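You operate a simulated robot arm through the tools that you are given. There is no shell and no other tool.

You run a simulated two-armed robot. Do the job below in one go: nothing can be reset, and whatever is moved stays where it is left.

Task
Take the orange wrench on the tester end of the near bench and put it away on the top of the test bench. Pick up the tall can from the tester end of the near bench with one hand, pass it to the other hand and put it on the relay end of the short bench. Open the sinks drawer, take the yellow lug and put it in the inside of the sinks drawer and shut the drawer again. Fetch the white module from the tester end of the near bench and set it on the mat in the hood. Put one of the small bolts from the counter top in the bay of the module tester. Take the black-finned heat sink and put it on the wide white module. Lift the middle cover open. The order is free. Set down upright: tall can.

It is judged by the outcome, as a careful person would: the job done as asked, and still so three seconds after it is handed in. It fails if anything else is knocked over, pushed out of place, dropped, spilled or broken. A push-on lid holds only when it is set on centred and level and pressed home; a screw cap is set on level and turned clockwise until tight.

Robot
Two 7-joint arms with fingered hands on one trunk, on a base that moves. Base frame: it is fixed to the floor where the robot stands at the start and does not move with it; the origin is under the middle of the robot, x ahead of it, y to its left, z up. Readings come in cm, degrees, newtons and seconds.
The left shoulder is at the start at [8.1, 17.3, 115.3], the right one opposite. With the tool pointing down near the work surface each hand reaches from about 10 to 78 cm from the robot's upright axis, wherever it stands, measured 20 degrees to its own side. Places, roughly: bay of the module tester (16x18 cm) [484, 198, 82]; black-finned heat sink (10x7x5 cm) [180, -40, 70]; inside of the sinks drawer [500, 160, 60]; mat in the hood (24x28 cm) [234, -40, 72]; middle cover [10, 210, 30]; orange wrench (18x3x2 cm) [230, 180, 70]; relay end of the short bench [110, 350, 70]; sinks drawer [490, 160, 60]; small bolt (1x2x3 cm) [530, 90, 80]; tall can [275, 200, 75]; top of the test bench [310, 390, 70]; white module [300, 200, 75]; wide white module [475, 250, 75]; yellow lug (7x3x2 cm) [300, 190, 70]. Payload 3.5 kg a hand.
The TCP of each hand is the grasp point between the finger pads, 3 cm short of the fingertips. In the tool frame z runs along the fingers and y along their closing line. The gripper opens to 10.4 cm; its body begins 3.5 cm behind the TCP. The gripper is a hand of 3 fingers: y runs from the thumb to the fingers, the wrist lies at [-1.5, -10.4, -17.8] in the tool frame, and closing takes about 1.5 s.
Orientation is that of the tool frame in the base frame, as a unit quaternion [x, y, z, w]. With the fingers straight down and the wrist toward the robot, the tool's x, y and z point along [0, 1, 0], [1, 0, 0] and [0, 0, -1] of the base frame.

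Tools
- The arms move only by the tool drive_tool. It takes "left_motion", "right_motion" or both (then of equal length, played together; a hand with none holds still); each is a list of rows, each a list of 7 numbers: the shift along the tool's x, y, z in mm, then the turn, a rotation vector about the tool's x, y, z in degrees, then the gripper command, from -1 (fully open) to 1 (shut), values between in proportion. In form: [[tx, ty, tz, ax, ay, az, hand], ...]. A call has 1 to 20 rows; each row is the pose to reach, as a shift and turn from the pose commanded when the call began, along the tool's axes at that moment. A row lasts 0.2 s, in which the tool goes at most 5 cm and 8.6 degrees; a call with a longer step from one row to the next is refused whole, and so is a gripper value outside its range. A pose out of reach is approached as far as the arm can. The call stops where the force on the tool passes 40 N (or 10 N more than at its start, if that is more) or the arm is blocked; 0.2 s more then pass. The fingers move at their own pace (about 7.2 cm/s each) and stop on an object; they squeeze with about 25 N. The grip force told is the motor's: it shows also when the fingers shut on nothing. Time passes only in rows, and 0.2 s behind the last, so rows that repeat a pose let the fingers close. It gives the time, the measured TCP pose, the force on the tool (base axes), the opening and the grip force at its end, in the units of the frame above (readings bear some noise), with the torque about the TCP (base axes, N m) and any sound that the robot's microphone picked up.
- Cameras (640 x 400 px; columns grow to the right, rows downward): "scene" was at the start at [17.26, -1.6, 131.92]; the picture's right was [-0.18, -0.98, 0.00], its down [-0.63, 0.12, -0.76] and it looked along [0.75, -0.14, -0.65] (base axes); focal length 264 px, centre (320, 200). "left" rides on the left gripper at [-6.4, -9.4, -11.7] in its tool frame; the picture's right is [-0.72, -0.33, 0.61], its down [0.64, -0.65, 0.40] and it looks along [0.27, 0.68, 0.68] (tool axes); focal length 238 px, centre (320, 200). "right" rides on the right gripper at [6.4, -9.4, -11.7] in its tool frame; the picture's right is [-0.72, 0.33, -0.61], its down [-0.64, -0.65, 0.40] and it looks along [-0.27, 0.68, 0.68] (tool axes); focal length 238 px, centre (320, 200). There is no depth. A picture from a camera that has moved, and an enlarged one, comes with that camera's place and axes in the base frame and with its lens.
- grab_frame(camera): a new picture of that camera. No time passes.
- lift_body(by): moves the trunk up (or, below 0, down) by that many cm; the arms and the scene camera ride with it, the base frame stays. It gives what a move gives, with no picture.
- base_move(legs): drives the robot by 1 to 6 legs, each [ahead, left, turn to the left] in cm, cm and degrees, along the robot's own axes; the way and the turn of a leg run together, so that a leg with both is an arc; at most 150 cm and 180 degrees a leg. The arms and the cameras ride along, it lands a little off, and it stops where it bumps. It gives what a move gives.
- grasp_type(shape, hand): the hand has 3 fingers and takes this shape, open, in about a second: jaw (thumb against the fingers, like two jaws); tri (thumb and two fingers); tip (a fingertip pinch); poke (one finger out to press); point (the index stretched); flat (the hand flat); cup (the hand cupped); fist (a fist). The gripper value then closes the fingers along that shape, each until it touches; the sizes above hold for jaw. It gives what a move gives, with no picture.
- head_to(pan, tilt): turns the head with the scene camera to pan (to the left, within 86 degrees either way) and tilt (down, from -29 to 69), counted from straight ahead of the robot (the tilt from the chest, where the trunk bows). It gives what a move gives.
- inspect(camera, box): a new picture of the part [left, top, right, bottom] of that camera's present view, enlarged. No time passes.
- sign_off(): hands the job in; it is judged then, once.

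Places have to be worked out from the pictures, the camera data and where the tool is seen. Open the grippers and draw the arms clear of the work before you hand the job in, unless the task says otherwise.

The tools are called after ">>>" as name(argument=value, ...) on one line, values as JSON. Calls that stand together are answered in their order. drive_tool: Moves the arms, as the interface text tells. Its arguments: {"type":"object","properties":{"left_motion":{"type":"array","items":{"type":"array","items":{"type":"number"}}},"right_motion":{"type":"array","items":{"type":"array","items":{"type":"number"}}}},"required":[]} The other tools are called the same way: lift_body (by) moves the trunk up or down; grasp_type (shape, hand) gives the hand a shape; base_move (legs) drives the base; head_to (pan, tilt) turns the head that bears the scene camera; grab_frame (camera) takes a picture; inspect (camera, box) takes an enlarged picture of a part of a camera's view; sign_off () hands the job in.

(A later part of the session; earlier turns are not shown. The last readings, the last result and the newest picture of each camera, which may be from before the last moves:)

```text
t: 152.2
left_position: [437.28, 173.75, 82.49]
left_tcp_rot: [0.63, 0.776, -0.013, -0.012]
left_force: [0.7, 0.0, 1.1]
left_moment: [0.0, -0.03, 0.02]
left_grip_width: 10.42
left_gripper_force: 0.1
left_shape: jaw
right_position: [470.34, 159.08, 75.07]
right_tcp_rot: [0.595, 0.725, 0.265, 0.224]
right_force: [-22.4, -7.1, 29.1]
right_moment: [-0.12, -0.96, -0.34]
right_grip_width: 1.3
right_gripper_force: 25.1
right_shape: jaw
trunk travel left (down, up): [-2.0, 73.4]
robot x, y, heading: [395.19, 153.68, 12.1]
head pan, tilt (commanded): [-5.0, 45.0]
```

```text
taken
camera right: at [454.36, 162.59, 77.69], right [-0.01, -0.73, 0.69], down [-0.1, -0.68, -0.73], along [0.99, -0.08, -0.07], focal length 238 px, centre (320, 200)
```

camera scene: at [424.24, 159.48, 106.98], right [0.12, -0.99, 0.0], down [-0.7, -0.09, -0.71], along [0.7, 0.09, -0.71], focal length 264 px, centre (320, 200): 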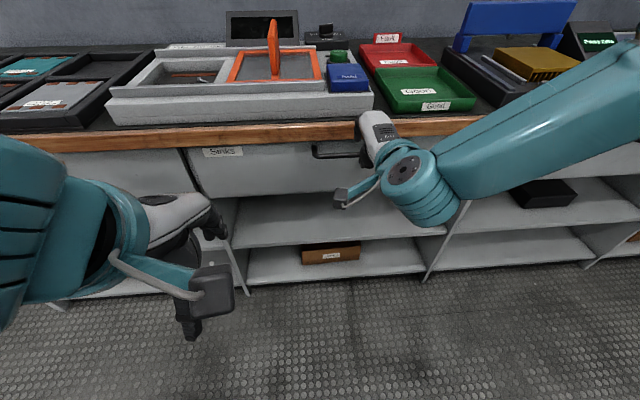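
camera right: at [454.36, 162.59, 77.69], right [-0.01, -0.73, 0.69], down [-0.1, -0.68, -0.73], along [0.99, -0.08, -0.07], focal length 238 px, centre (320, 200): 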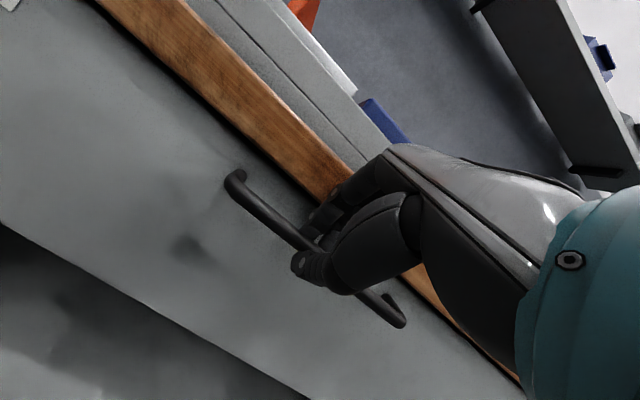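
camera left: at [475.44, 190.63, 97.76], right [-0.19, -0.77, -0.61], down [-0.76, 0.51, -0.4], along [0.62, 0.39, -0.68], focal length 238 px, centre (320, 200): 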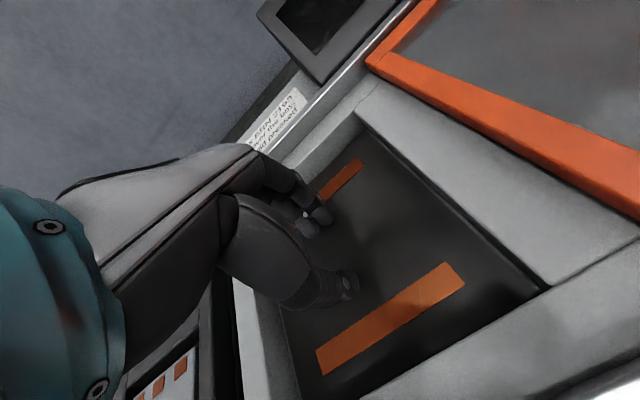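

The fingers hold the bar (1.3 cm, 25 N). I pull straight back a few centimetres.

>>> drive_tool(right_motion=[[0, -8, -6, 0, 0, 0, 1], [0, -15, -13, 0, 0, 0, 1], [0, -23, -20, 0, 0, 0, 1], [-1, -30, -26, 0, 0, 0, 1], [-1, -38, -33, 0, 0, 0, 1], [-1, -38, -33, 0, 0, 0, 1]])

>>> grab_frame(camera="right")

>>> grab_frame(camera="scene")

```text
t: 153.6
left_position: [437.66, 173.58, 82.36]
left_tcp_rot: [0.63, 0.777, -0.016, -0.014]
left_force: [0.0, 0.0, 0.9]
left_moment: [0.01, 0.01, -0.02]
left_grip_width: 10.38
left_gripper_force: 0.1
left_shape: jaw
right_position: [465.52, 158.05, 74.18]
right_tcp_rot: [0.596, 0.728, 0.258, 0.219]
right_force: [-1.8, 1.5, -23.7]
right_moment: [-0.07, 0.21, -0.05]
right_grip_width: 1.11
right_gripper_force: 24.8
right_shape: jaw
trunk travel left (down, up): [-2.0, 73.4]
robot x, y, heading: [394.95, 154.1, 11.8]
head pan, tilt (commanded): [-5.0, 45.0]
```

```text
taken
camera right: at [449.68, 161.53, 77.12], right [0.0, -0.73, 0.69], down [-0.11, -0.68, -0.72], along [0.99, -0.08, -0.08], focal length 238 px, centre (320, 200)
```

right: 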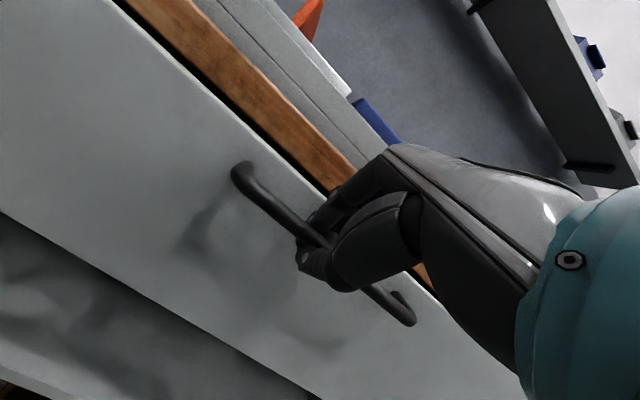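

```text
taken
camera scene: at [424.32, 159.41, 106.91], right [0.12, -0.99, 0.0], down [-0.7, -0.08, -0.71], along [0.7, 0.08, -0.71], focal length 264 px, centre (320, 200)
```

scene: 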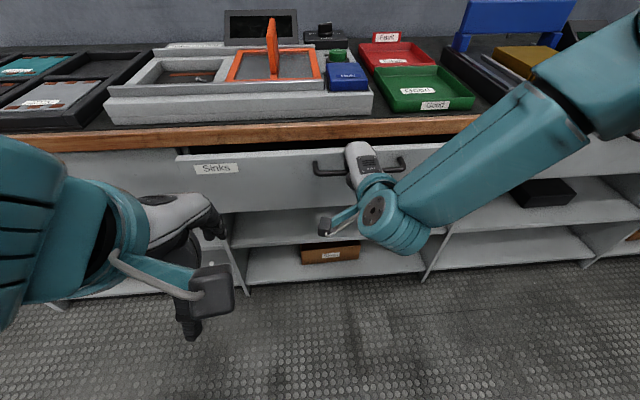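

The drawer is coming out. I relax the vertical strain a little and pull it further by driving the base back 18 cm while holding the handle.

>>> drive_tool(right_motion=[[0, -4, 5, 0, 0, 0, 1], [0, -4, 5, 0, 0, 0, 1]])

>>> base_move(legs=[[-18, 0, 0]])

>>> grab_frame(camera="right")

>>> grab_frame(camera="scene")

```text
t: 154.2
left_position: [437.52, 173.54, 82.23]
left_tcp_rot: [0.63, 0.776, -0.015, -0.013]
left_force: [-0.8, -0.2, -0.8]
left_moment: [0.0, 0.04, 0.01]
left_grip_width: 10.38
left_gripper_force: 0.0
left_shape: jaw
right_position: [465.66, 158.12, 74.07]
right_tcp_rot: [0.598, 0.725, 0.261, 0.223]
right_force: [-0.9, -0.4, -9.8]
right_moment: [0.0, 0.06, -0.08]
right_grip_width: 1.14
right_gripper_force: 25.4
right_shape: jaw
trunk travel left (down, up): [-2.0, 73.4]
robot x, y, heading: [395.01, 154.06, 12.2]
head pan, tilt (commanded): [-5.0, 45.0]
```

```text
t: 155.7
left_position: [420.02, 170.06, 82.17]
left_tcp_rot: [0.63, 0.776, -0.015, -0.013]
left_force: [0.8, -0.6, -0.1]
left_moment: [-0.02, 0.02, -0.01]
left_grip_width: 10.39
left_gripper_force: 0.0
left_shape: jaw
right_position: [448.09, 154.48, 73.94]
right_tcp_rot: [0.596, 0.726, 0.261, 0.222]
right_force: [0.7, -0.2, -8.3]
right_moment: [0.02, 0.06, -0.1]
right_grip_width: 1.09
right_gripper_force: 24.6
right_shape: jaw
trunk travel left (down, up): [-2.0, 73.4]
robot x, y, heading: [377.68, 150.47, 12.1]
head pan, tilt (commanded): [-5.0, 45.0]
```

```text
taken
camera right: at [432.31, 158.03, 76.76], right [-0.01, -0.73, 0.69], down [-0.11, -0.68, -0.72], along [0.99, -0.08, -0.08], focal length 238 px, centre (320, 200)
```

right: 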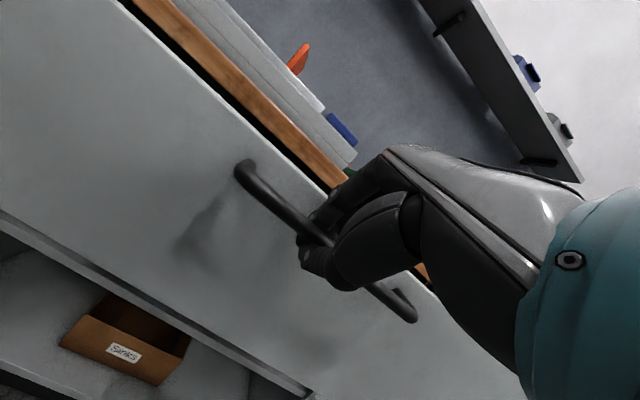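

```text
taken
camera scene: at [406.73, 155.72, 106.96], right [0.12, -0.99, 0.0], down [-0.7, -0.09, -0.71], along [0.7, 0.09, -0.71], focal length 264 px, centre (320, 200)
```

scene: 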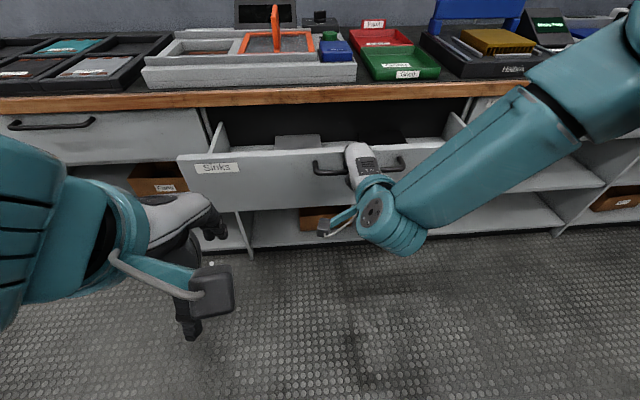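

The drawer is about 23 cm open. I release the handle, back the hand out along the finger direction, and raise it.

>>> drive_tool(right_motion=[[0, 0, 0, 0, 0, 0, 0.6], [0, 0, 0, 0, 0, 0, 0.4], [0, 0, 0, 0, 0, 0, 0.4], [0, 0, -20, 0, 0, 0, 0.4], [0, 0, -45, 0, 0, 0, 0.4], [0, 0, -80, 0, 0, 0, 0.2], [0, 0, -110, 0, 0, 0, 0]])

>>> grab_frame(camera="scene")

```text
t: 157.3
left_position: [420.01, 169.98, 82.41]
left_tcp_rot: [0.629, 0.777, -0.015, -0.014]
left_force: [-1.1, 0.0, 0.0]
left_moment: [-0.01, -0.01, 0.01]
left_grip_width: 10.4
left_gripper_force: 0.0
left_shape: jaw
right_position: [441.12, 153.22, 82.45]
right_tcp_rot: [0.597, 0.726, 0.26, 0.222]
right_force: [-0.5, 0.1, 0.6]
right_moment: [-0.04, 0.01, 0.02]
right_grip_width: 5.13
right_gripper_force: 0.1
right_shape: jaw
trunk travel left (down, up): [-2.0, 73.4]
robot x, y, heading: [377.82, 150.42, 12.1]
head pan, tilt (commanded): [-5.0, 45.0]
```

```text
taken
camera scene: at [406.63, 155.71, 106.99], right [0.12, -0.99, 0.0], down [-0.7, -0.09, -0.71], along [0.7, 0.09, -0.71], focal length 264 px, centre (320, 200)
```

scene: 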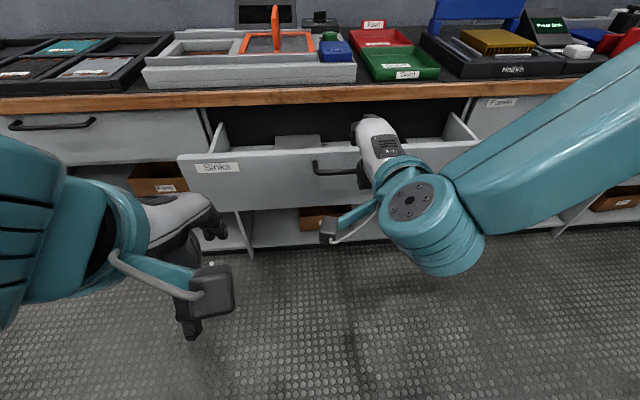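

Drawer stays open. I raise the trunk back up, which lifts both hands clear, and straighten the right hand.

>>> lift_body(by=27)

>>> drive_tool(right_motion=[[-20, -20, -20, 8, 0, 0, -1], [-40, -40, -40, 16, 0, 0, -1], [-60, -60, -50, 24, 0, 0, -1], [-80, -60, -50, 32, 0, 0, -1], [-80, -60, -50, 40, 0, 0, -1]])

>>> grab_frame(camera="scene")

```text
t: 160.0
left_position: [420.08, 170.05, 109.28]
left_tcp_rot: [0.63, 0.776, -0.016, -0.014]
left_force: [0.1, -0.2, -0.4]
left_moment: [-0.03, 0.02, 0.02]
left_grip_width: 10.38
left_gripper_force: 0.0
left_shape: jaw
right_position: [441.15, 153.19, 109.46]
right_tcp_rot: [0.597, 0.726, 0.26, 0.221]
right_force: [-0.1, 0.2, 1.6]
right_moment: [0.0, 0.0, -0.01]
right_grip_width: 5.14
right_gripper_force: 0.0
right_shape: jaw
trunk travel left (down, up): [-29.0, 46.4]
robot x, y, heading: [377.33, 150.49, 11.9]
head pan, tilt (commanded): [-5.0, 45.0]
```

```text
t: 161.2
left_position: [419.98, 170.02, 109.16]
left_tcp_rot: [0.63, 0.776, -0.015, -0.014]
left_force: [-0.9, -0.1, 0.0]
left_moment: [-0.01, -0.02, -0.02]
left_grip_width: 10.39
left_gripper_force: 0.0
left_shape: jaw
right_position: [434.84, 143.93, 109.51]
right_tcp_rot: [0.635, 0.773, -0.004, 0.004]
right_force: [0.2, 0.4, -0.2]
right_moment: [0.01, 0.01, 0.01]
right_grip_width: 10.37
right_gripper_force: 0.0
right_shape: jaw
trunk travel left (down, up): [-29.0, 46.4]
robot x, y, heading: [377.38, 150.64, 12.1]
head pan, tilt (commanded): [-5.0, 45.0]
```

```text
taken
camera scene: at [392.64, 152.8, 135.3], right [0.12, -0.99, 0.0], down [-0.7, -0.09, -0.71], along [0.7, 0.09, -0.71], focal length 264 px, centre (320, 200)
```

scene: 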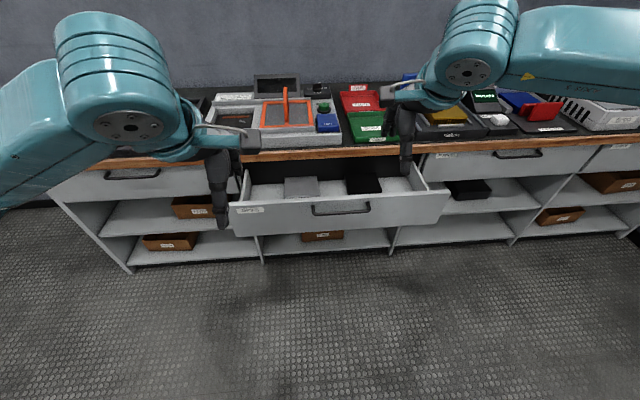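

Trunk up again, drawer open with a grey and a black sink inside and free room. Now I drive around to the back side of the near bench: first left past its end, then turn to face it.

>>> base_move(legs=[[0, 112, 0], [0, 0, -120]])

>>> head_to(pan=-35, tilt=35)

>>> grab_frame(camera="scene")

```text
t: 171.9
left_position: [350.8, 213.11, 109.2]
left_tcp_rot: [0.988, -0.151, 0.005, -0.02]
left_force: [-0.3, 0.5, 0.1]
left_moment: [0.03, 0.0, -0.01]
left_grip_width: 10.4
left_gripper_force: 0.1
left_shape: jaw
right_position: [320.66, 213.07, 109.5]
right_tcp_rot: [0.987, -0.16, -0.005, -0.001]
right_force: [-0.7, -0.2, 0.0]
right_moment: [0.04, -0.04, 0.01]
right_grip_width: 10.38
right_gripper_force: 0.1
right_shape: jaw
trunk travel left (down, up): [-29.0, 46.4]
robot x, y, heading: [354.43, 259.87, -107.4]
head pan, tilt (commanded): [-5.0, 45.0]
```

```text
t: 172.9
left_position: [350.82, 213.33, 109.38]
left_tcp_rot: [0.988, -0.15, 0.004, -0.02]
left_force: [0.2, -1.1, 0.8]
left_moment: [-0.01, 0.04, 0.04]
left_grip_width: 10.38
left_gripper_force: 0.0
left_shape: jaw
right_position: [320.73, 213.01, 109.69]
right_tcp_rot: [0.987, -0.161, -0.005, -0.001]
right_force: [-0.2, -1.4, 0.4]
right_moment: [-0.04, -0.01, 0.02]
right_grip_width: 10.37
right_gripper_force: 0.0
right_shape: jaw
trunk travel left (down, up): [-29.0, 46.4]
robot x, y, heading: [354.4, 259.91, -107.2]
head pan, tilt (commanded): [-35.0, 35.0]
```

```text
taken
camera scene: at [345.24, 247.64, 136.79], right [-0.61, 0.79, 0.0], down [0.45, 0.35, -0.82], along [-0.65, -0.5, -0.57], focal length 264 px, centre (320, 200)
```

scene: 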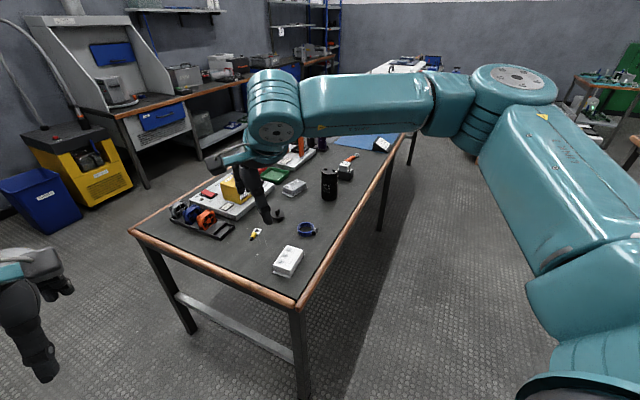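

>>> inspect(camera="scene", box=[160, 150, 400, 300])

>>> inspect(camera="scene", box=[280, 120, 440, 220])

```text
2.67 times, centred on (280, 225) of scene
camera zoom: at [345.24, 247.64, 136.79], right [-0.61, 0.79, 0.0], down [0.45, 0.35, -0.82], along [-0.65, -0.5, -0.57], focal length 703 px, centre (427, 133)
```

zoom: 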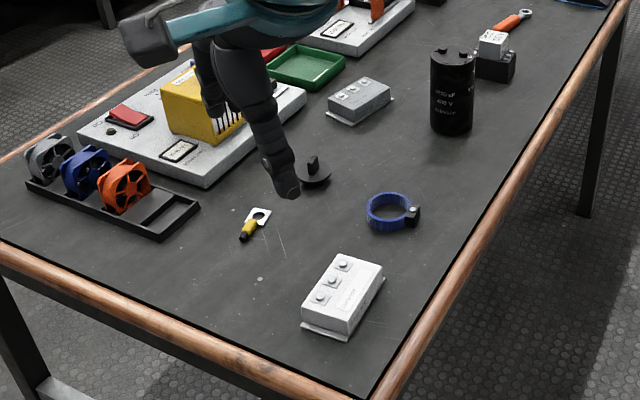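

```text
4.00 times, centred on (360, 170) of scene
camera zoom: at [345.24, 247.64, 136.79], right [-0.61, 0.79, 0.0], down [0.45, 0.35, -0.82], along [-0.65, -0.5, -0.57], focal length 1054 px, centre (160, 320)
```

zoom: 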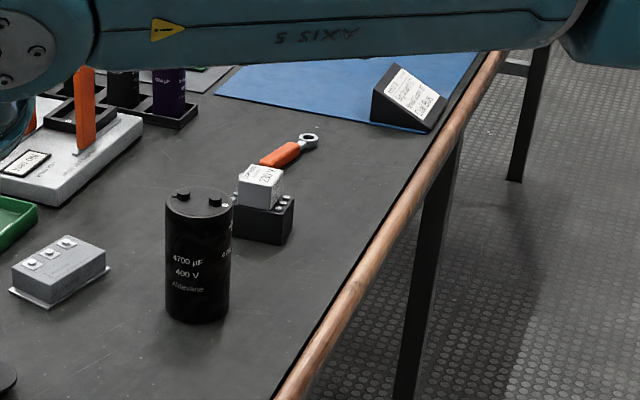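

Now I see everything: white module at ≈(306,205), yellow lug ≈(303,185), tall black can ≈(267,193), orange wrench ≈(228,180); back edge of the bench at y≈214 (x=313). I turn to face the bench squarely and move along it to reach the lug with the left hand.

>>> base_move(legs=[[0, 0, 29], [3, -75, 0]])

>>> head_to(pan=10, tilt=50)

>>> grab_frame(camera="scene")

>>> grab_frame(camera="left")

```text
t: 178.4
left_position: [300.62, 199.22, 109.24]
left_tcp_rot: [0.995, 0.099, -0.002, -0.021]
left_force: [-0.2, -0.3, 0.0]
left_moment: [-0.01, 0.02, -0.02]
left_grip_width: 10.41
left_gripper_force: 0.1
left_shape: jaw
right_position: [274.35, 184.55, 109.6]
right_tcp_rot: [0.996, 0.09, -0.006, 0.0]
right_force: [-0.5, -0.5, 0.4]
right_moment: [0.03, -0.02, 0.0]
right_grip_width: 10.35
right_gripper_force: 0.1
right_shape: jaw
trunk travel left (down, up): [-29.0, 46.4]
robot x, y, heading: [281.28, 241.94, -78.9]
head pan, tilt (commanded): [-35.0, 35.0]
```

```text
t: 179.5
left_position: [300.73, 199.26, 109.26]
left_tcp_rot: [0.995, 0.099, -0.001, -0.021]
left_force: [0.1, 0.1, -1.1]
left_moment: [0.01, 0.01, -0.01]
left_grip_width: 10.37
left_gripper_force: 0.0
left_shape: jaw
right_position: [274.5, 184.55, 109.53]
right_tcp_rot: [0.996, 0.091, -0.006, 0.001]
right_force: [-0.4, 0.4, -0.9]
right_moment: [-0.01, 0.02, 0.0]
right_grip_width: 10.38
right_gripper_force: 0.0
right_shape: jaw
trunk travel left (down, up): [-29.0, 46.4]
robot x, y, heading: [281.43, 242.19, -78.6]
head pan, tilt (commanded): [10.0, 50.0]
```

```text
taken
camera scene: at [285.51, 227.67, 134.62], right [-0.93, -0.36, 0.0], down [-0.28, 0.71, -0.64], along [0.23, -0.6, -0.77], focal length 264 px, centre (320, 200)
```

scene: 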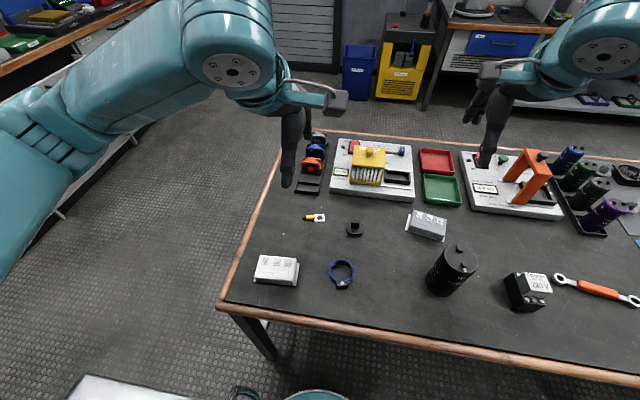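

```text
taken
camera left: at [292.58, 206.69, 121.39], right [-0.77, 0.2, -0.6], down [0.5, 0.78, -0.38], along [0.39, -0.59, -0.71], focal length 238 px, centre (320, 200)
```

left: 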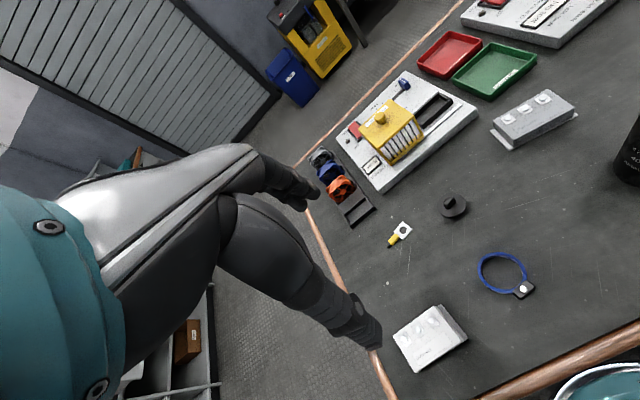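

>>> inspect(camera="scene", box=[240, 180, 400, 300])

>>> inspect(camera="left", box=[360, 190, 520, 290])

>>> inspect(camera="scene", box=[400, 180, 640, 330])

```text
3.33 times, centred on (320, 240) of scene
camera zoom: at [285.51, 227.67, 134.62], right [-0.93, -0.36, 0.0], down [-0.28, 0.71, -0.64], along [0.23, -0.6, -0.77], focal length 878 px, centre (320, 67)
```

zoom: 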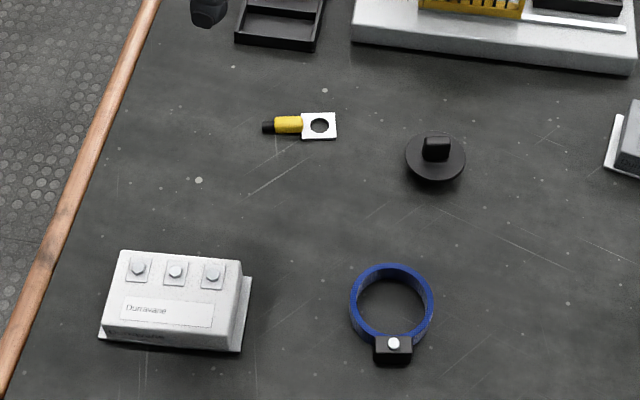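

```text
4.00 times, centred on (440, 240) of left
camera zoom: at [292.58, 206.69, 121.39], right [-0.77, 0.2, -0.6], down [0.5, 0.78, -0.38], along [0.39, -0.59, -0.71], focal length 953 px, centre (-160, 40)
```

zoom: 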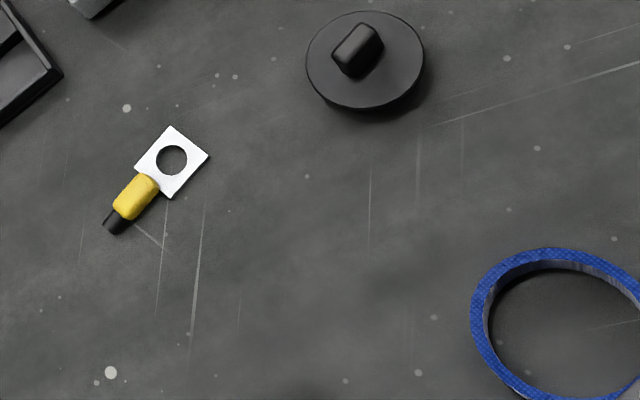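

```text
2.67 times, centred on (520, 255) of scene
camera zoom: at [285.51, 227.67, 134.62], right [-0.93, -0.36, 0.0], down [-0.28, 0.71, -0.64], along [0.23, -0.6, -0.77], focal length 703 px, centre (-213, 53)
```

zoom: 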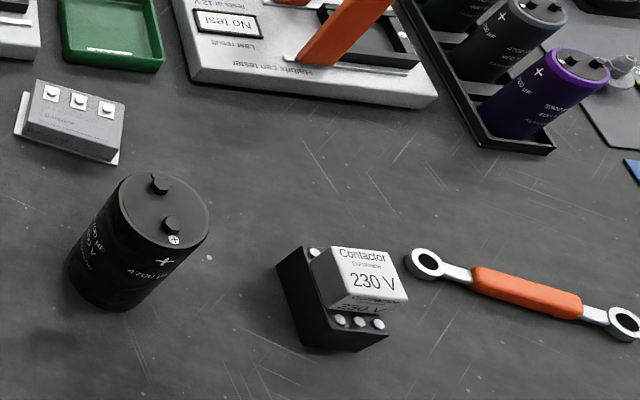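

Lug centre ≈(304, 185.5), its axis about 24° to x; I bring the left hand above it, turned so the fingers close across it.

>>> drive_tool(left_motion=[[1, 25, 38, -0.4, 0, -2, -0.5], [2, 50, 76, -0.8, 0, -4.5, 0], [3, 76, 114, -1.2, 0, -7, 0], [4, 102, 152, -1.6, 0, -9, 0], [4, 127, 190, -2, 0, -11, 0], [5, 152, 225, -2.4, 0, -13, 0], [5, 152, 225, -2.4, 0, -13, 0]])

>>> grab_frame(camera="left")

>>> grab_frame(camera="scene")

```text
t: 181.1
left_position: [303.95, 185.42, 86.09]
left_tcp_rot: [0.977, 0.211, 0.002, 0.0]
left_force: [-0.1, 0.2, -0.4]
left_moment: [-0.01, 0.02, 0.03]
left_grip_width: 5.24
left_gripper_force: 0.2
left_shape: jaw
right_position: [274.55, 184.54, 109.47]
right_tcp_rot: [0.996, 0.091, -0.005, 0.001]
right_force: [-0.2, -0.5, -0.4]
right_moment: [-0.03, 0.0, 0.02]
right_grip_width: 10.37
right_gripper_force: 0.1
right_shape: jaw
trunk travel left (down, up): [-29.0, 46.4]
robot x, y, heading: [281.25, 242.38, -78.6]
head pan, tilt (commanded): [10.0, 50.0]
```

```text
taken
camera left: at [294.17, 191.27, 97.79], right [-0.79, 0.0, -0.62], down [0.32, 0.86, -0.4], along [0.53, -0.51, -0.68], focal length 238 px, centre (320, 200)
```

left: 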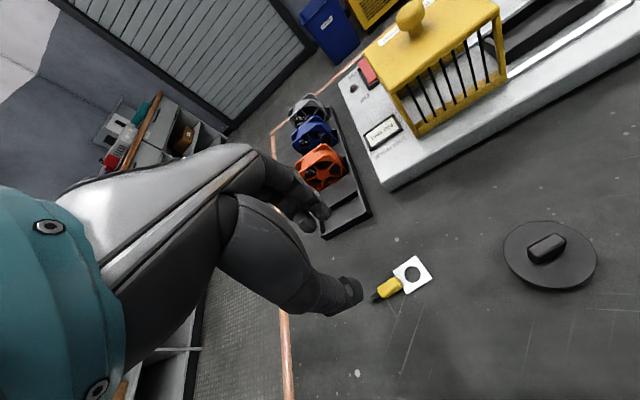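

```text
taken
camera scene: at [285.53, 227.7, 134.62], right [-0.93, -0.37, 0.0], down [-0.28, 0.71, -0.64], along [0.23, -0.6, -0.77], focal length 264 px, centre (320, 200)
```

scene: 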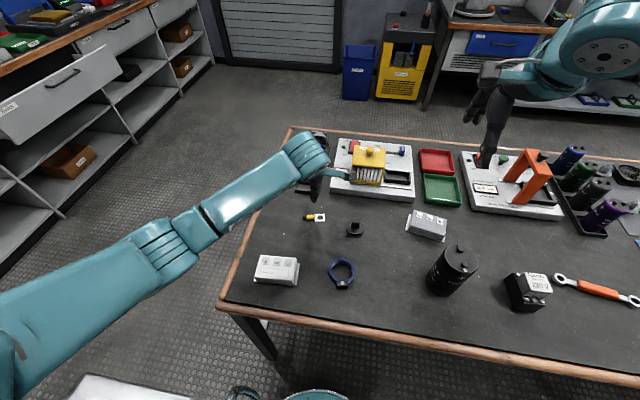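

>>> inspect(camera="left", box=[300, 190, 460, 350])

```text
2.50 times, centred on (380, 270) of left
camera zoom: at [294.17, 191.27, 97.79], right [-0.79, 0.0, -0.62], down [0.32, 0.86, -0.4], along [0.53, -0.51, -0.68], focal length 596 px, centre (170, 25)
```

zoom: 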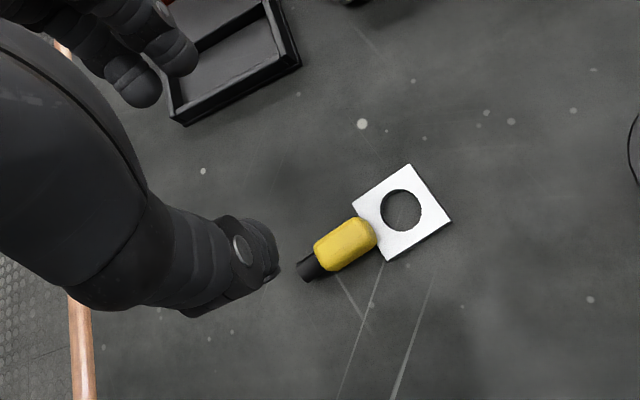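

The lug runs along the tool x-axis. I'll grip its yellow sleeve, so I shift 1.8 cm along x, -0.45 in y and descend near the bench.

>>> drive_tool(left_motion=[[18, -4.5, 0, 0, 0, 0, 0], [18, -4.5, 40, 0, 0, 0, 0.1], [18, -4.5, 75, 0, 0, 0, 0.2], [18, -4.5, 100, 0, 0, 0, 0.2], [18, -4.5, 100, 0, 0, 0, 0.2]])

>>> inspect(camera="left", box=[240, 170, 400, 330])

```text
t: 182.3
left_position: [305.5, 186.62, 76.19]
left_tcp_rot: [0.977, 0.211, 0.003, 0.001]
left_force: [0.3, 0.3, -0.2]
left_moment: [-0.03, 0.01, 0.01]
left_grip_width: 4.21
left_gripper_force: 0.1
left_shape: jaw
right_position: [274.31, 184.62, 109.44]
right_tcp_rot: [0.996, 0.091, -0.006, 0.001]
right_force: [0.3, -0.4, 0.2]
right_moment: [0.02, 0.02, -0.02]
right_grip_width: 10.37
right_gripper_force: 0.1
right_shape: jaw
trunk travel left (down, up): [-29.0, 46.4]
robot x, y, heading: [281.31, 241.98, -78.5]
head pan, tilt (commanded): [10.0, 50.0]
```

```text
2.50 times, centred on (320, 250) of left
camera zoom: at [295.68, 192.48, 87.85], right [-0.79, 0.0, -0.62], down [0.32, 0.86, -0.4], along [0.53, -0.51, -0.68], focal length 596 px, centre (320, 75)
```

zoom: 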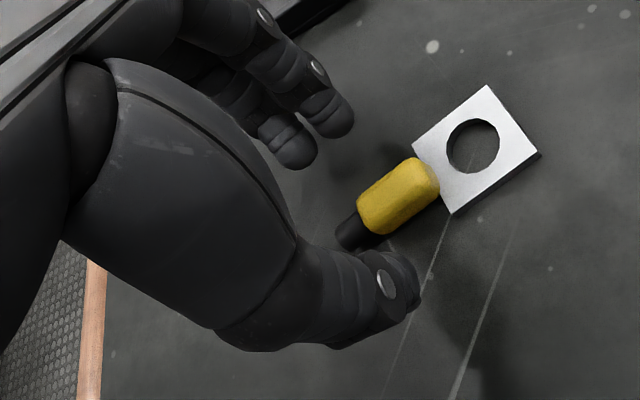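

Sleeve centre is at (-0.55, +0.26) in the tool frame: good. Small correction and down to the bench.

>>> drive_tool(left_motion=[[-3, 2.5, 10, 0, 0, 0, 0.2], [-3, 2.5, 17, 0, 0, 0, 0.2], [-3, 2.5, 20, 0, 0, 0, 0.2], [-3, 2.5, 20, 0, 0, 0, 0.2]])

```text
t: 183.3
left_position: [305.19, 185.56, 74.91]
left_tcp_rot: [0.978, 0.209, 0.0, 0.01]
left_force: [-1.0, 2.1, 10.5]
left_moment: [0.08, 0.14, -0.01]
left_grip_width: 2.09
left_gripper_force: 20.4
left_shape: jaw
right_position: [274.48, 184.63, 109.54]
right_tcp_rot: [0.996, 0.091, -0.004, 0.0]
right_force: [0.1, -0.8, -0.4]
right_moment: [0.05, 0.05, 0.02]
right_grip_width: 10.36
right_gripper_force: 0.1
right_shape: jaw
trunk travel left (down, up): [-29.0, 46.4]
robot x, y, heading: [281.64, 241.88, -78.6]
head pan, tilt (commanded): [10.0, 50.0]
stopped in row 4 (left hand): the force on the tool passed its limit at 42 N (the readings are from after the stop); the commanded pose is now the measured one
```

>>> inspect(camera="left", box=[240, 170, 400, 330])

```text
2.50 times, centred on (320, 250) of left
camera zoom: at [295.44, 191.72, 86.47], right [-0.79, -0.01, -0.62], down [0.32, 0.85, -0.42], along [0.53, -0.53, -0.67], focal length 596 px, centre (320, 75)
```

zoom: 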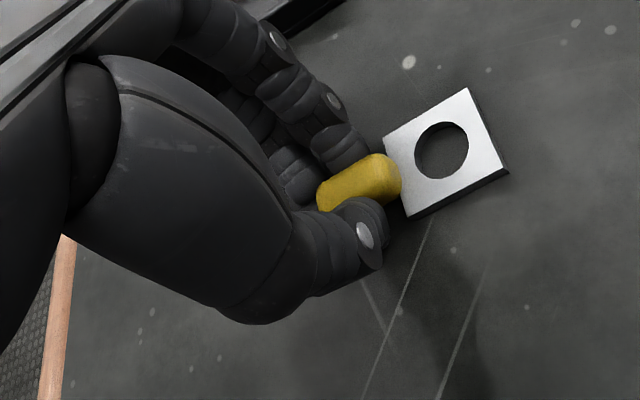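

The fingers slid in around the sleeve; I now raise 2 mm, close firmly and lift.

>>> drive_tool(left_motion=[[0, 0, -2, 0, 0, 0, 0.6], [0, 0, -2, 0, 0, 0, 1], [0, 0, -2, 0, 0, 0, 1], [0, 0, -2, 0, 0, 0, 1], [0, 0, -2, 0, 0, 0, 1], [0, 0, -20, 0, 0, 0, 1], [0, 0, -50, 0, 0, 0, 1], [0, 0, -90, 0, 0, 0, 1], [0, 0, -90, 0, 0, 0, 1]])

>>> grab_frame(camera="left")

```text
t: 185.3
left_position: [305.2, 185.92, 83.72]
left_tcp_rot: [0.977, 0.211, 0.0, 0.007]
left_force: [-0.6, -0.3, -0.4]
left_moment: [-0.01, 0.02, -0.02]
left_grip_width: 1.71
left_gripper_force: 25.2
left_shape: jaw
right_position: [274.46, 184.61, 109.42]
right_tcp_rot: [0.996, 0.09, -0.005, 0.0]
right_force: [0.7, 0.4, 0.3]
right_moment: [-0.01, 0.02, -0.02]
right_grip_width: 10.37
right_gripper_force: 0.0
right_shape: jaw
trunk travel left (down, up): [-29.0, 46.4]
robot x, y, heading: [281.34, 241.96, -78.6]
head pan, tilt (commanded): [10.0, 50.0]
```

```text
taken
camera left: at [295.41, 191.93, 95.36], right [-0.79, -0.01, -0.62], down [0.32, 0.85, -0.41], along [0.53, -0.52, -0.67], focal length 238 px, centre (320, 200)
```

left: 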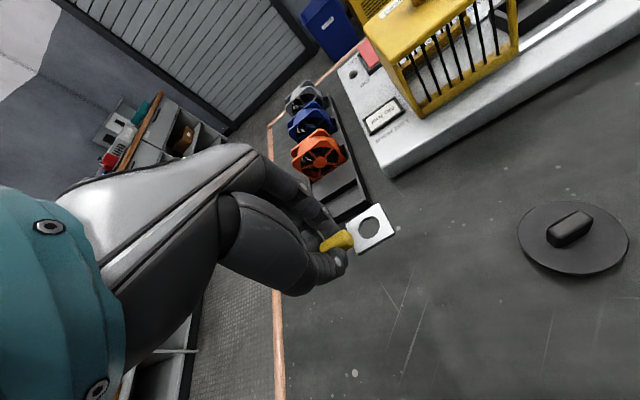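

The lug is held (1.7 cm). I raise and draw in the left hand, then shift the base 25 cm left so the right hand can take the white module.

>>> drive_tool(left_motion=[[0, 0, -45, 0, 0, 0, 1], [0, 0, -90, 0, 0, 0, 1], [5, -25, -130, 0, 0, 2, 1], [10, -50, -160, 0, 0, 4, 1], [15, -75, -190, 0, 0, 6, 1], [22, -97, -220, 0, 0, 8, 1]])

>>> base_move(legs=[[0, 25, 0]])

>>> head_to(pan=-10, tilt=58)

>>> grab_frame(camera="scene")

>>> grab_frame(camera="right")

```text
t: 186.7
left_position: [304.83, 195.03, 104.12]
left_tcp_rot: [0.988, 0.151, 0.016, 0.007]
left_force: [1.1, -0.4, -0.7]
left_moment: [-0.01, 0.06, 0.0]
left_grip_width: 1.72
left_gripper_force: 24.4
left_shape: jaw
left hand out of reach, approached as far as the arm can: row 6
right_position: [274.48, 184.59, 109.45]
right_tcp_rot: [0.996, 0.091, -0.006, 0.001]
right_force: [1.5, -0.2, -1.0]
right_moment: [0.02, 0.04, -0.02]
right_grip_width: 10.37
right_gripper_force: 0.2
right_shape: jaw
trunk travel left (down, up): [-29.0, 46.4]
robot x, y, heading: [281.03, 242.25, -78.5]
head pan, tilt (commanded): [10.0, 50.0]
```

```text
t: 188.5
left_position: [328.96, 199.99, 104.47]
left_tcp_rot: [0.989, 0.15, 0.014, 0.011]
left_force: [0.1, 0.0, -0.1]
left_moment: [-0.02, 0.01, 0.03]
left_grip_width: 1.67
left_gripper_force: 25.3
left_shape: jaw
right_position: [298.88, 189.5, 109.54]
right_tcp_rot: [0.996, 0.09, -0.006, 0.001]
right_force: [0.6, 0.4, 0.3]
right_moment: [-0.04, 0.03, 0.0]
right_grip_width: 10.38
right_gripper_force: 0.0
right_shape: jaw
trunk travel left (down, up): [-29.0, 46.4]
robot x, y, heading: [305.26, 247.01, -78.5]
head pan, tilt (commanded): [10.0, 50.0]
```

```text
t: 189.3
left_position: [329.01, 199.87, 104.54]
left_tcp_rot: [0.988, 0.151, 0.015, 0.013]
left_force: [0.3, 0.1, -0.4]
left_moment: [-0.02, 0.01, 0.03]
left_grip_width: 1.7
left_gripper_force: 24.5
left_shape: jaw
right_position: [298.73, 189.46, 109.46]
right_tcp_rot: [0.996, 0.091, -0.005, 0.001]
right_force: [0.1, -0.6, 0.2]
right_moment: [-0.02, 0.01, -0.02]
right_grip_width: 10.35
right_gripper_force: 0.1
right_shape: jaw
trunk travel left (down, up): [-29.0, 46.4]
robot x, y, heading: [305.77, 246.86, -78.4]
head pan, tilt (commanded): [-10.0, 58.0]
```

```text
taken
camera scene: at [307.28, 232.89, 133.6], right [-1.0, -0.03, 0.0], down [-0.02, 0.85, -0.53], along [0.01, -0.53, -0.85], focal length 264 px, centre (320, 200)
```

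scene: 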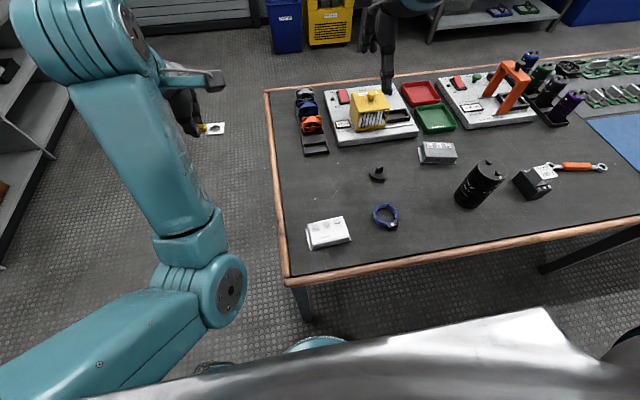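

```text
taken
camera right: at [303.36, 200.04, 121.08], right [-0.64, -0.45, 0.62], down [-0.75, 0.53, -0.4], along [-0.15, -0.72, -0.67], focal length 238 px, centre (320, 200)
```

right: 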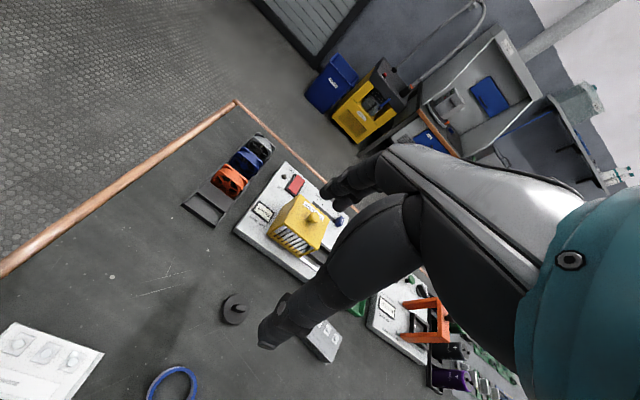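

>>> inspect(camera="scene", box=[280, 195, 420, 275])

>>> inspect(camera="right", box=[0, 280, 200, 400])

```text
4.57 times, centred on (350, 235) of scene
camera zoom: at [307.28, 232.89, 133.6], right [-1.0, -0.03, 0.0], down [-0.02, 0.85, -0.53], along [0.01, -0.53, -0.85], focal length 1204 px, centre (183, 40)
```

zoom: 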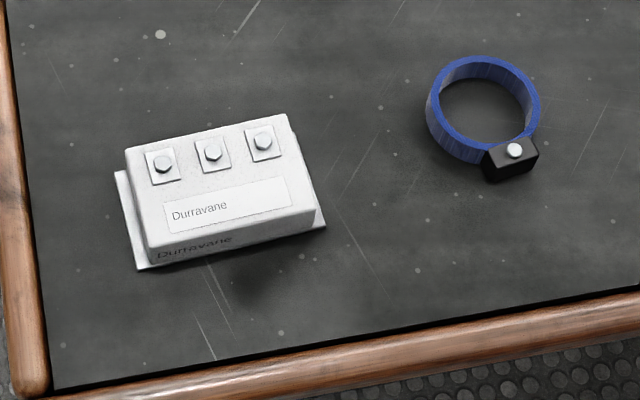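

```text
3.20 times, centred on (100, 340) of right
camera zoom: at [303.36, 200.04, 121.08], right [-0.64, -0.45, 0.62], down [-0.75, 0.53, -0.4], along [-0.15, -0.72, -0.67], focal length 763 px, centre (1024, -248)
```

zoom: 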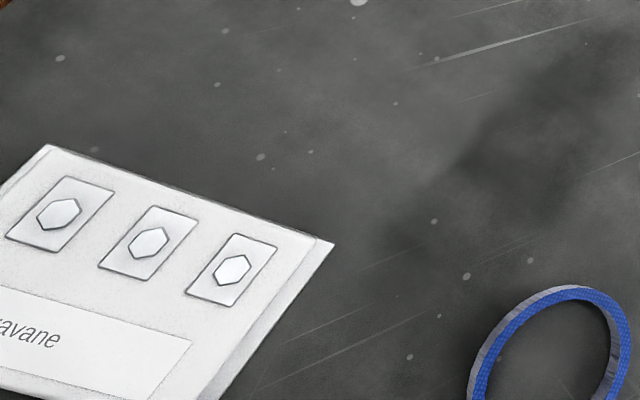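

White module: top centre ≈(306.1, 204.7), 9×5.1 cm, long axis at 16°. I bring the right hand over it and down to just above.

>>> drive_tool(right_motion=[[25, -34, 20, 0, 0, -1.5, -1], [50, -68, 40, 0, 0, -3, -1], [75, -102, 60, 0, 0, -4.5, -1], [100, -136, 80, 0, 0, -5.6, -1], [100, -136, 125, 0, 0, -5.6, -0.7], [100, -136, 170, 0, 0, -5.6, -0.7], [100, -136, 215, 0, 0, -5.6, -0.7], [100, -136, 255, 0, 0, -5.6, -0.7], [100, -136, 255, 0, 0, -5.6, -0.7]])

>>> grab_frame(camera="right")

>>> inspect(camera="scene", box=[240, 140, 440, 290])

```text
t: 191.3
left_position: [329.09, 199.86, 104.39]
left_tcp_rot: [0.988, 0.151, 0.015, 0.012]
left_force: [0.0, 0.3, -0.2]
left_moment: [-0.01, 0.05, 0.04]
left_grip_width: 1.7
left_gripper_force: 25.2
left_shape: jaw
right_position: [306.01, 204.8, 83.75]
right_tcp_rot: [0.99, 0.139, -0.005, 0.001]
right_force: [-0.2, 0.3, 0.1]
right_moment: [0.01, -0.04, 0.01]
right_grip_width: 8.87
right_gripper_force: 0.0
right_shape: jaw
trunk travel left (down, up): [-29.0, 46.4]
robot x, y, heading: [305.94, 247.01, -78.6]
head pan, tilt (commanded): [-10.0, 58.0]
```

```text
taken
camera right: at [309.51, 215.67, 95.37], right [-0.6, -0.51, 0.62], down [-0.8, 0.45, -0.4], along [-0.08, -0.73, -0.68], focal length 238 px, centre (320, 200)
```

right: 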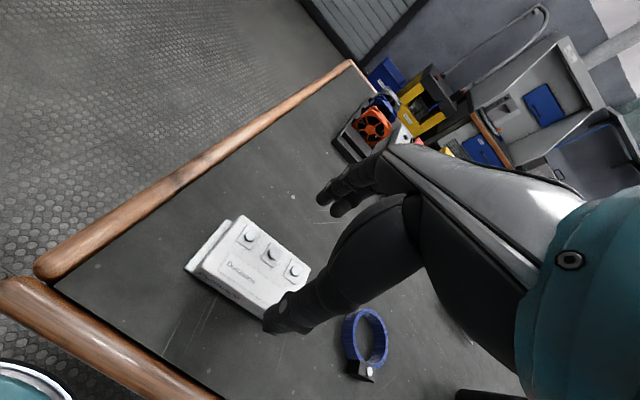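

```text
2.67 times, centred on (340, 215) of scene
camera zoom: at [307.27, 232.9, 133.6], right [-1.0, -0.02, 0.0], down [-0.02, 0.85, -0.53], along [0.01, -0.53, -0.85], focal length 703 px, centre (267, 160)
```

zoom: 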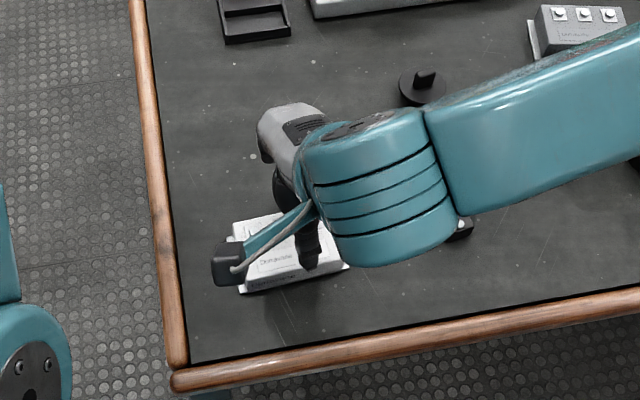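

>>> inspect(camera="right", box=[170, 190, 370, 350])

```text
2.50 times, centred on (270, 270) of right
camera zoom: at [309.51, 215.67, 95.37], right [-0.6, -0.51, 0.62], down [-0.8, 0.45, -0.4], along [-0.08, -0.73, -0.68], focal length 596 px, centre (445, 25)
```

zoom: 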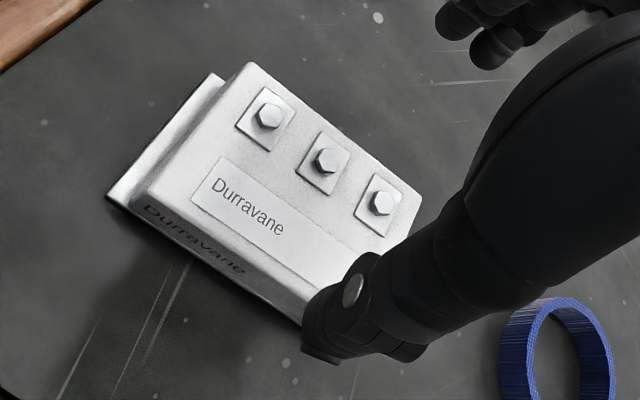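

Centred within 3 mm. I descend to grip height and close.

>>> drive_tool(right_motion=[[3, -1, 30, 0, 0, 0, -0.7], [3, -1, 60, 0, 0, 0, -0.7], [3, -1, 80, 0, 0, 0, -0.7], [3, -1, 86, 0, 0, 0, -0.7], [3, -1, 86, 0, 0, 0, -0.2], [3, -1, 86, 0, 0, 0, 0.3], [3, -1, 86, 0, 0, 0, 1], [3, -1, 86, 0, 0, 0, 1], [3, -1, 86, 0, 0, 0, 1], [3, -1, 86, 0, 0, 0, 1]])

>>> grab_frame(camera="right")

```text
t: 193.6
left_position: [329.13, 199.87, 104.44]
left_tcp_rot: [0.988, 0.151, 0.015, 0.012]
left_force: [-0.2, -0.5, -0.5]
left_moment: [0.01, -0.03, 0.01]
left_grip_width: 1.67
left_gripper_force: 25.6
left_shape: jaw
right_position: [306.03, 204.77, 75.24]
right_tcp_rot: [0.99, 0.139, -0.005, 0.0]
right_force: [0.3, -0.2, 0.0]
right_moment: [0.02, -0.06, -0.04]
right_grip_width: 5.4
right_gripper_force: 25.2
right_shape: jaw
trunk travel left (down, up): [-29.0, 46.4]
robot x, y, heading: [305.72, 247.09, -78.5]
head pan, tilt (commanded): [-10.0, 58.0]
```

```text
taken
camera right: at [309.59, 215.68, 86.84], right [-0.59, -0.51, 0.62], down [-0.8, 0.45, -0.4], along [-0.08, -0.73, -0.68], focal length 238 px, centre (320, 200)
```

right: 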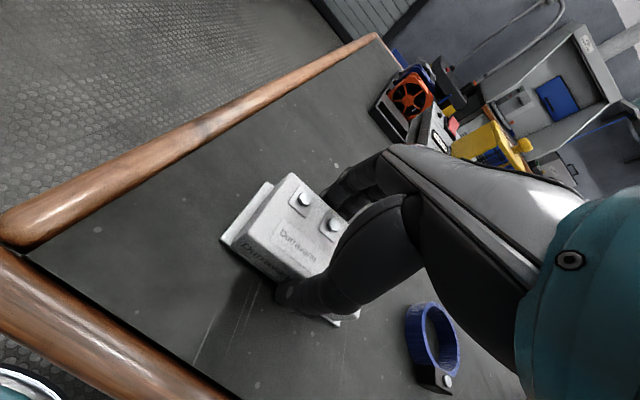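

Gripped at 5.4 cm with 25 N. I lift the module.

>>> drive_tool(right_motion=[[0, 0, -15, 0, 0, 0, 1], [0, 0, -50, 0, 0, 0, 1], [0, 0, -95, 0, 0, 0, 1], [0, 0, -140, 0, 0, 0, 1], [0, 0, -185, 0, 0, 0, 1], [0, 0, -230, 0, 0, 0, 1], [0, 0, -250, 0, 0, 0, 1]])

>>> grab_frame(camera="right")

>>> grab_frame(camera="scene")

```text
t: 195.2
left_position: [329.05, 199.8, 104.38]
left_tcp_rot: [0.988, 0.15, 0.015, 0.012]
left_force: [-0.4, 0.6, -0.6]
left_moment: [0.0, 0.0, -0.01]
left_grip_width: 1.69
left_gripper_force: 25.7
left_shape: jaw
right_position: [306.31, 204.97, 100.29]
right_tcp_rot: [0.99, 0.139, -0.006, 0.0]
right_force: [0.5, -0.1, -3.2]
right_moment: [-0.01, -0.02, -0.01]
right_grip_width: 5.37
right_gripper_force: 24.9
right_shape: jaw
trunk travel left (down, up): [-29.0, 46.4]
robot x, y, heading: [305.48, 246.96, -78.8]
head pan, tilt (commanded): [-10.0, 58.0]
```

```text
taken
camera right: at [309.85, 215.82, 111.92], right [-0.59, -0.51, 0.62], down [-0.8, 0.45, -0.4], along [-0.08, -0.73, -0.68], focal length 238 px, centre (320, 200)
```

right: 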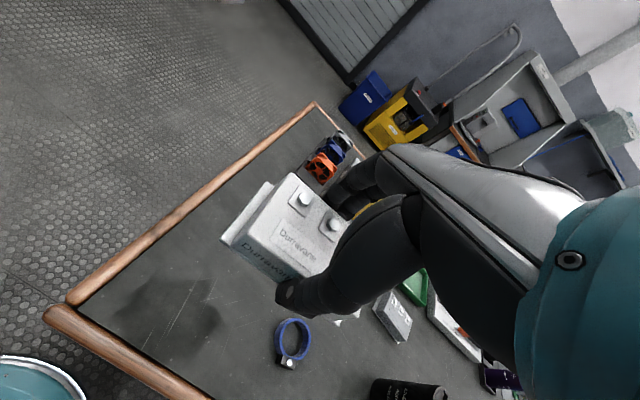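

```text
taken
camera scene: at [307.27, 232.87, 133.59], right [-1.0, -0.02, 0.0], down [-0.02, 0.85, -0.53], along [0.01, -0.53, -0.85], focal length 264 px, centre (320, 200)
```

scene: 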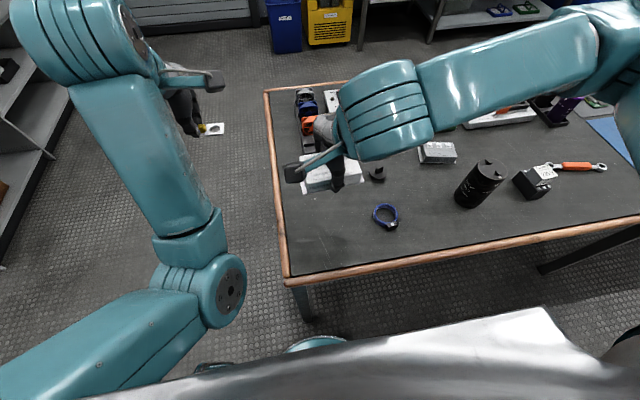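

Both objects are held. I drive around the bench end to the open drawer: left, turn to face the counter, then sideways to the drawer.

>>> base_move(legs=[[0, 62, 0], [0, 0, 90.5], [0, -124, 0], [10, 0, 0]])

>>> head_to(pan=5, tilt=48)

>>> grab_frame(camera="scene")

```text
t: 209.0
left_position: [449.06, 165.4, 104.53]
left_tcp_rot: [0.586, 0.81, 0.019, -0.003]
left_force: [0.6, 0.2, -0.3]
left_moment: [0.01, 0.01, 0.0]
left_grip_width: 1.69
left_gripper_force: 24.8
left_shape: jaw
right_position: [444.42, 142.51, 100.27]
right_tcp_rot: [0.595, 0.804, -0.003, 0.003]
right_force: [0.1, 0.6, -3.6]
right_moment: [-0.05, 0.01, 0.04]
right_grip_width: 5.36
right_gripper_force: 25.3
right_shape: jaw
trunk travel left (down, up): [-29.0, 46.4]
robot x, y, heading: [402.58, 141.07, 12.5]
head pan, tilt (commanded): [-10.0, 58.0]
```

```text
t: 209.8
left_position: [448.98, 165.4, 104.5]
left_tcp_rot: [0.585, 0.811, 0.019, -0.004]
left_force: [-0.4, 0.5, 0.8]
left_moment: [0.01, -0.01, 0.04]
left_grip_width: 1.7
left_gripper_force: 24.8
left_shape: jaw
right_position: [444.29, 142.52, 100.23]
right_tcp_rot: [0.595, 0.804, -0.003, 0.004]
right_force: [-0.3, 0.0, -3.5]
right_moment: [-0.01, -0.02, 0.0]
right_grip_width: 5.32
right_gripper_force: 24.8
right_shape: jaw
trunk travel left (down, up): [-29.0, 46.4]
robot x, y, heading: [402.13, 141.5, 12.4]
head pan, tilt (commanded): [5.0, 48.0]
```

```text
taken
camera scene: at [416.9, 145.05, 134.88], right [0.3, -0.95, 0.0], down [-0.71, -0.22, -0.67], along [0.64, 0.2, -0.74], focal length 264 px, centre (320, 200)
```

scene: 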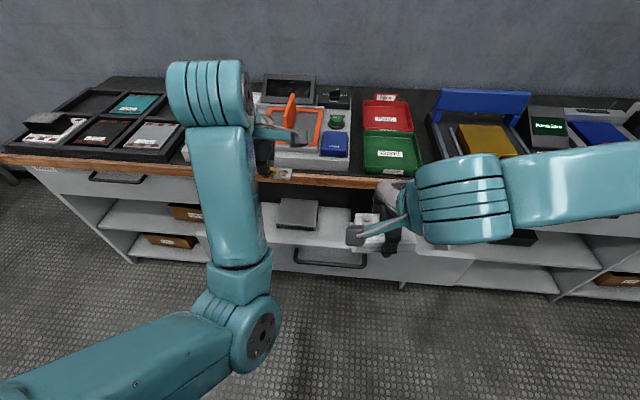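

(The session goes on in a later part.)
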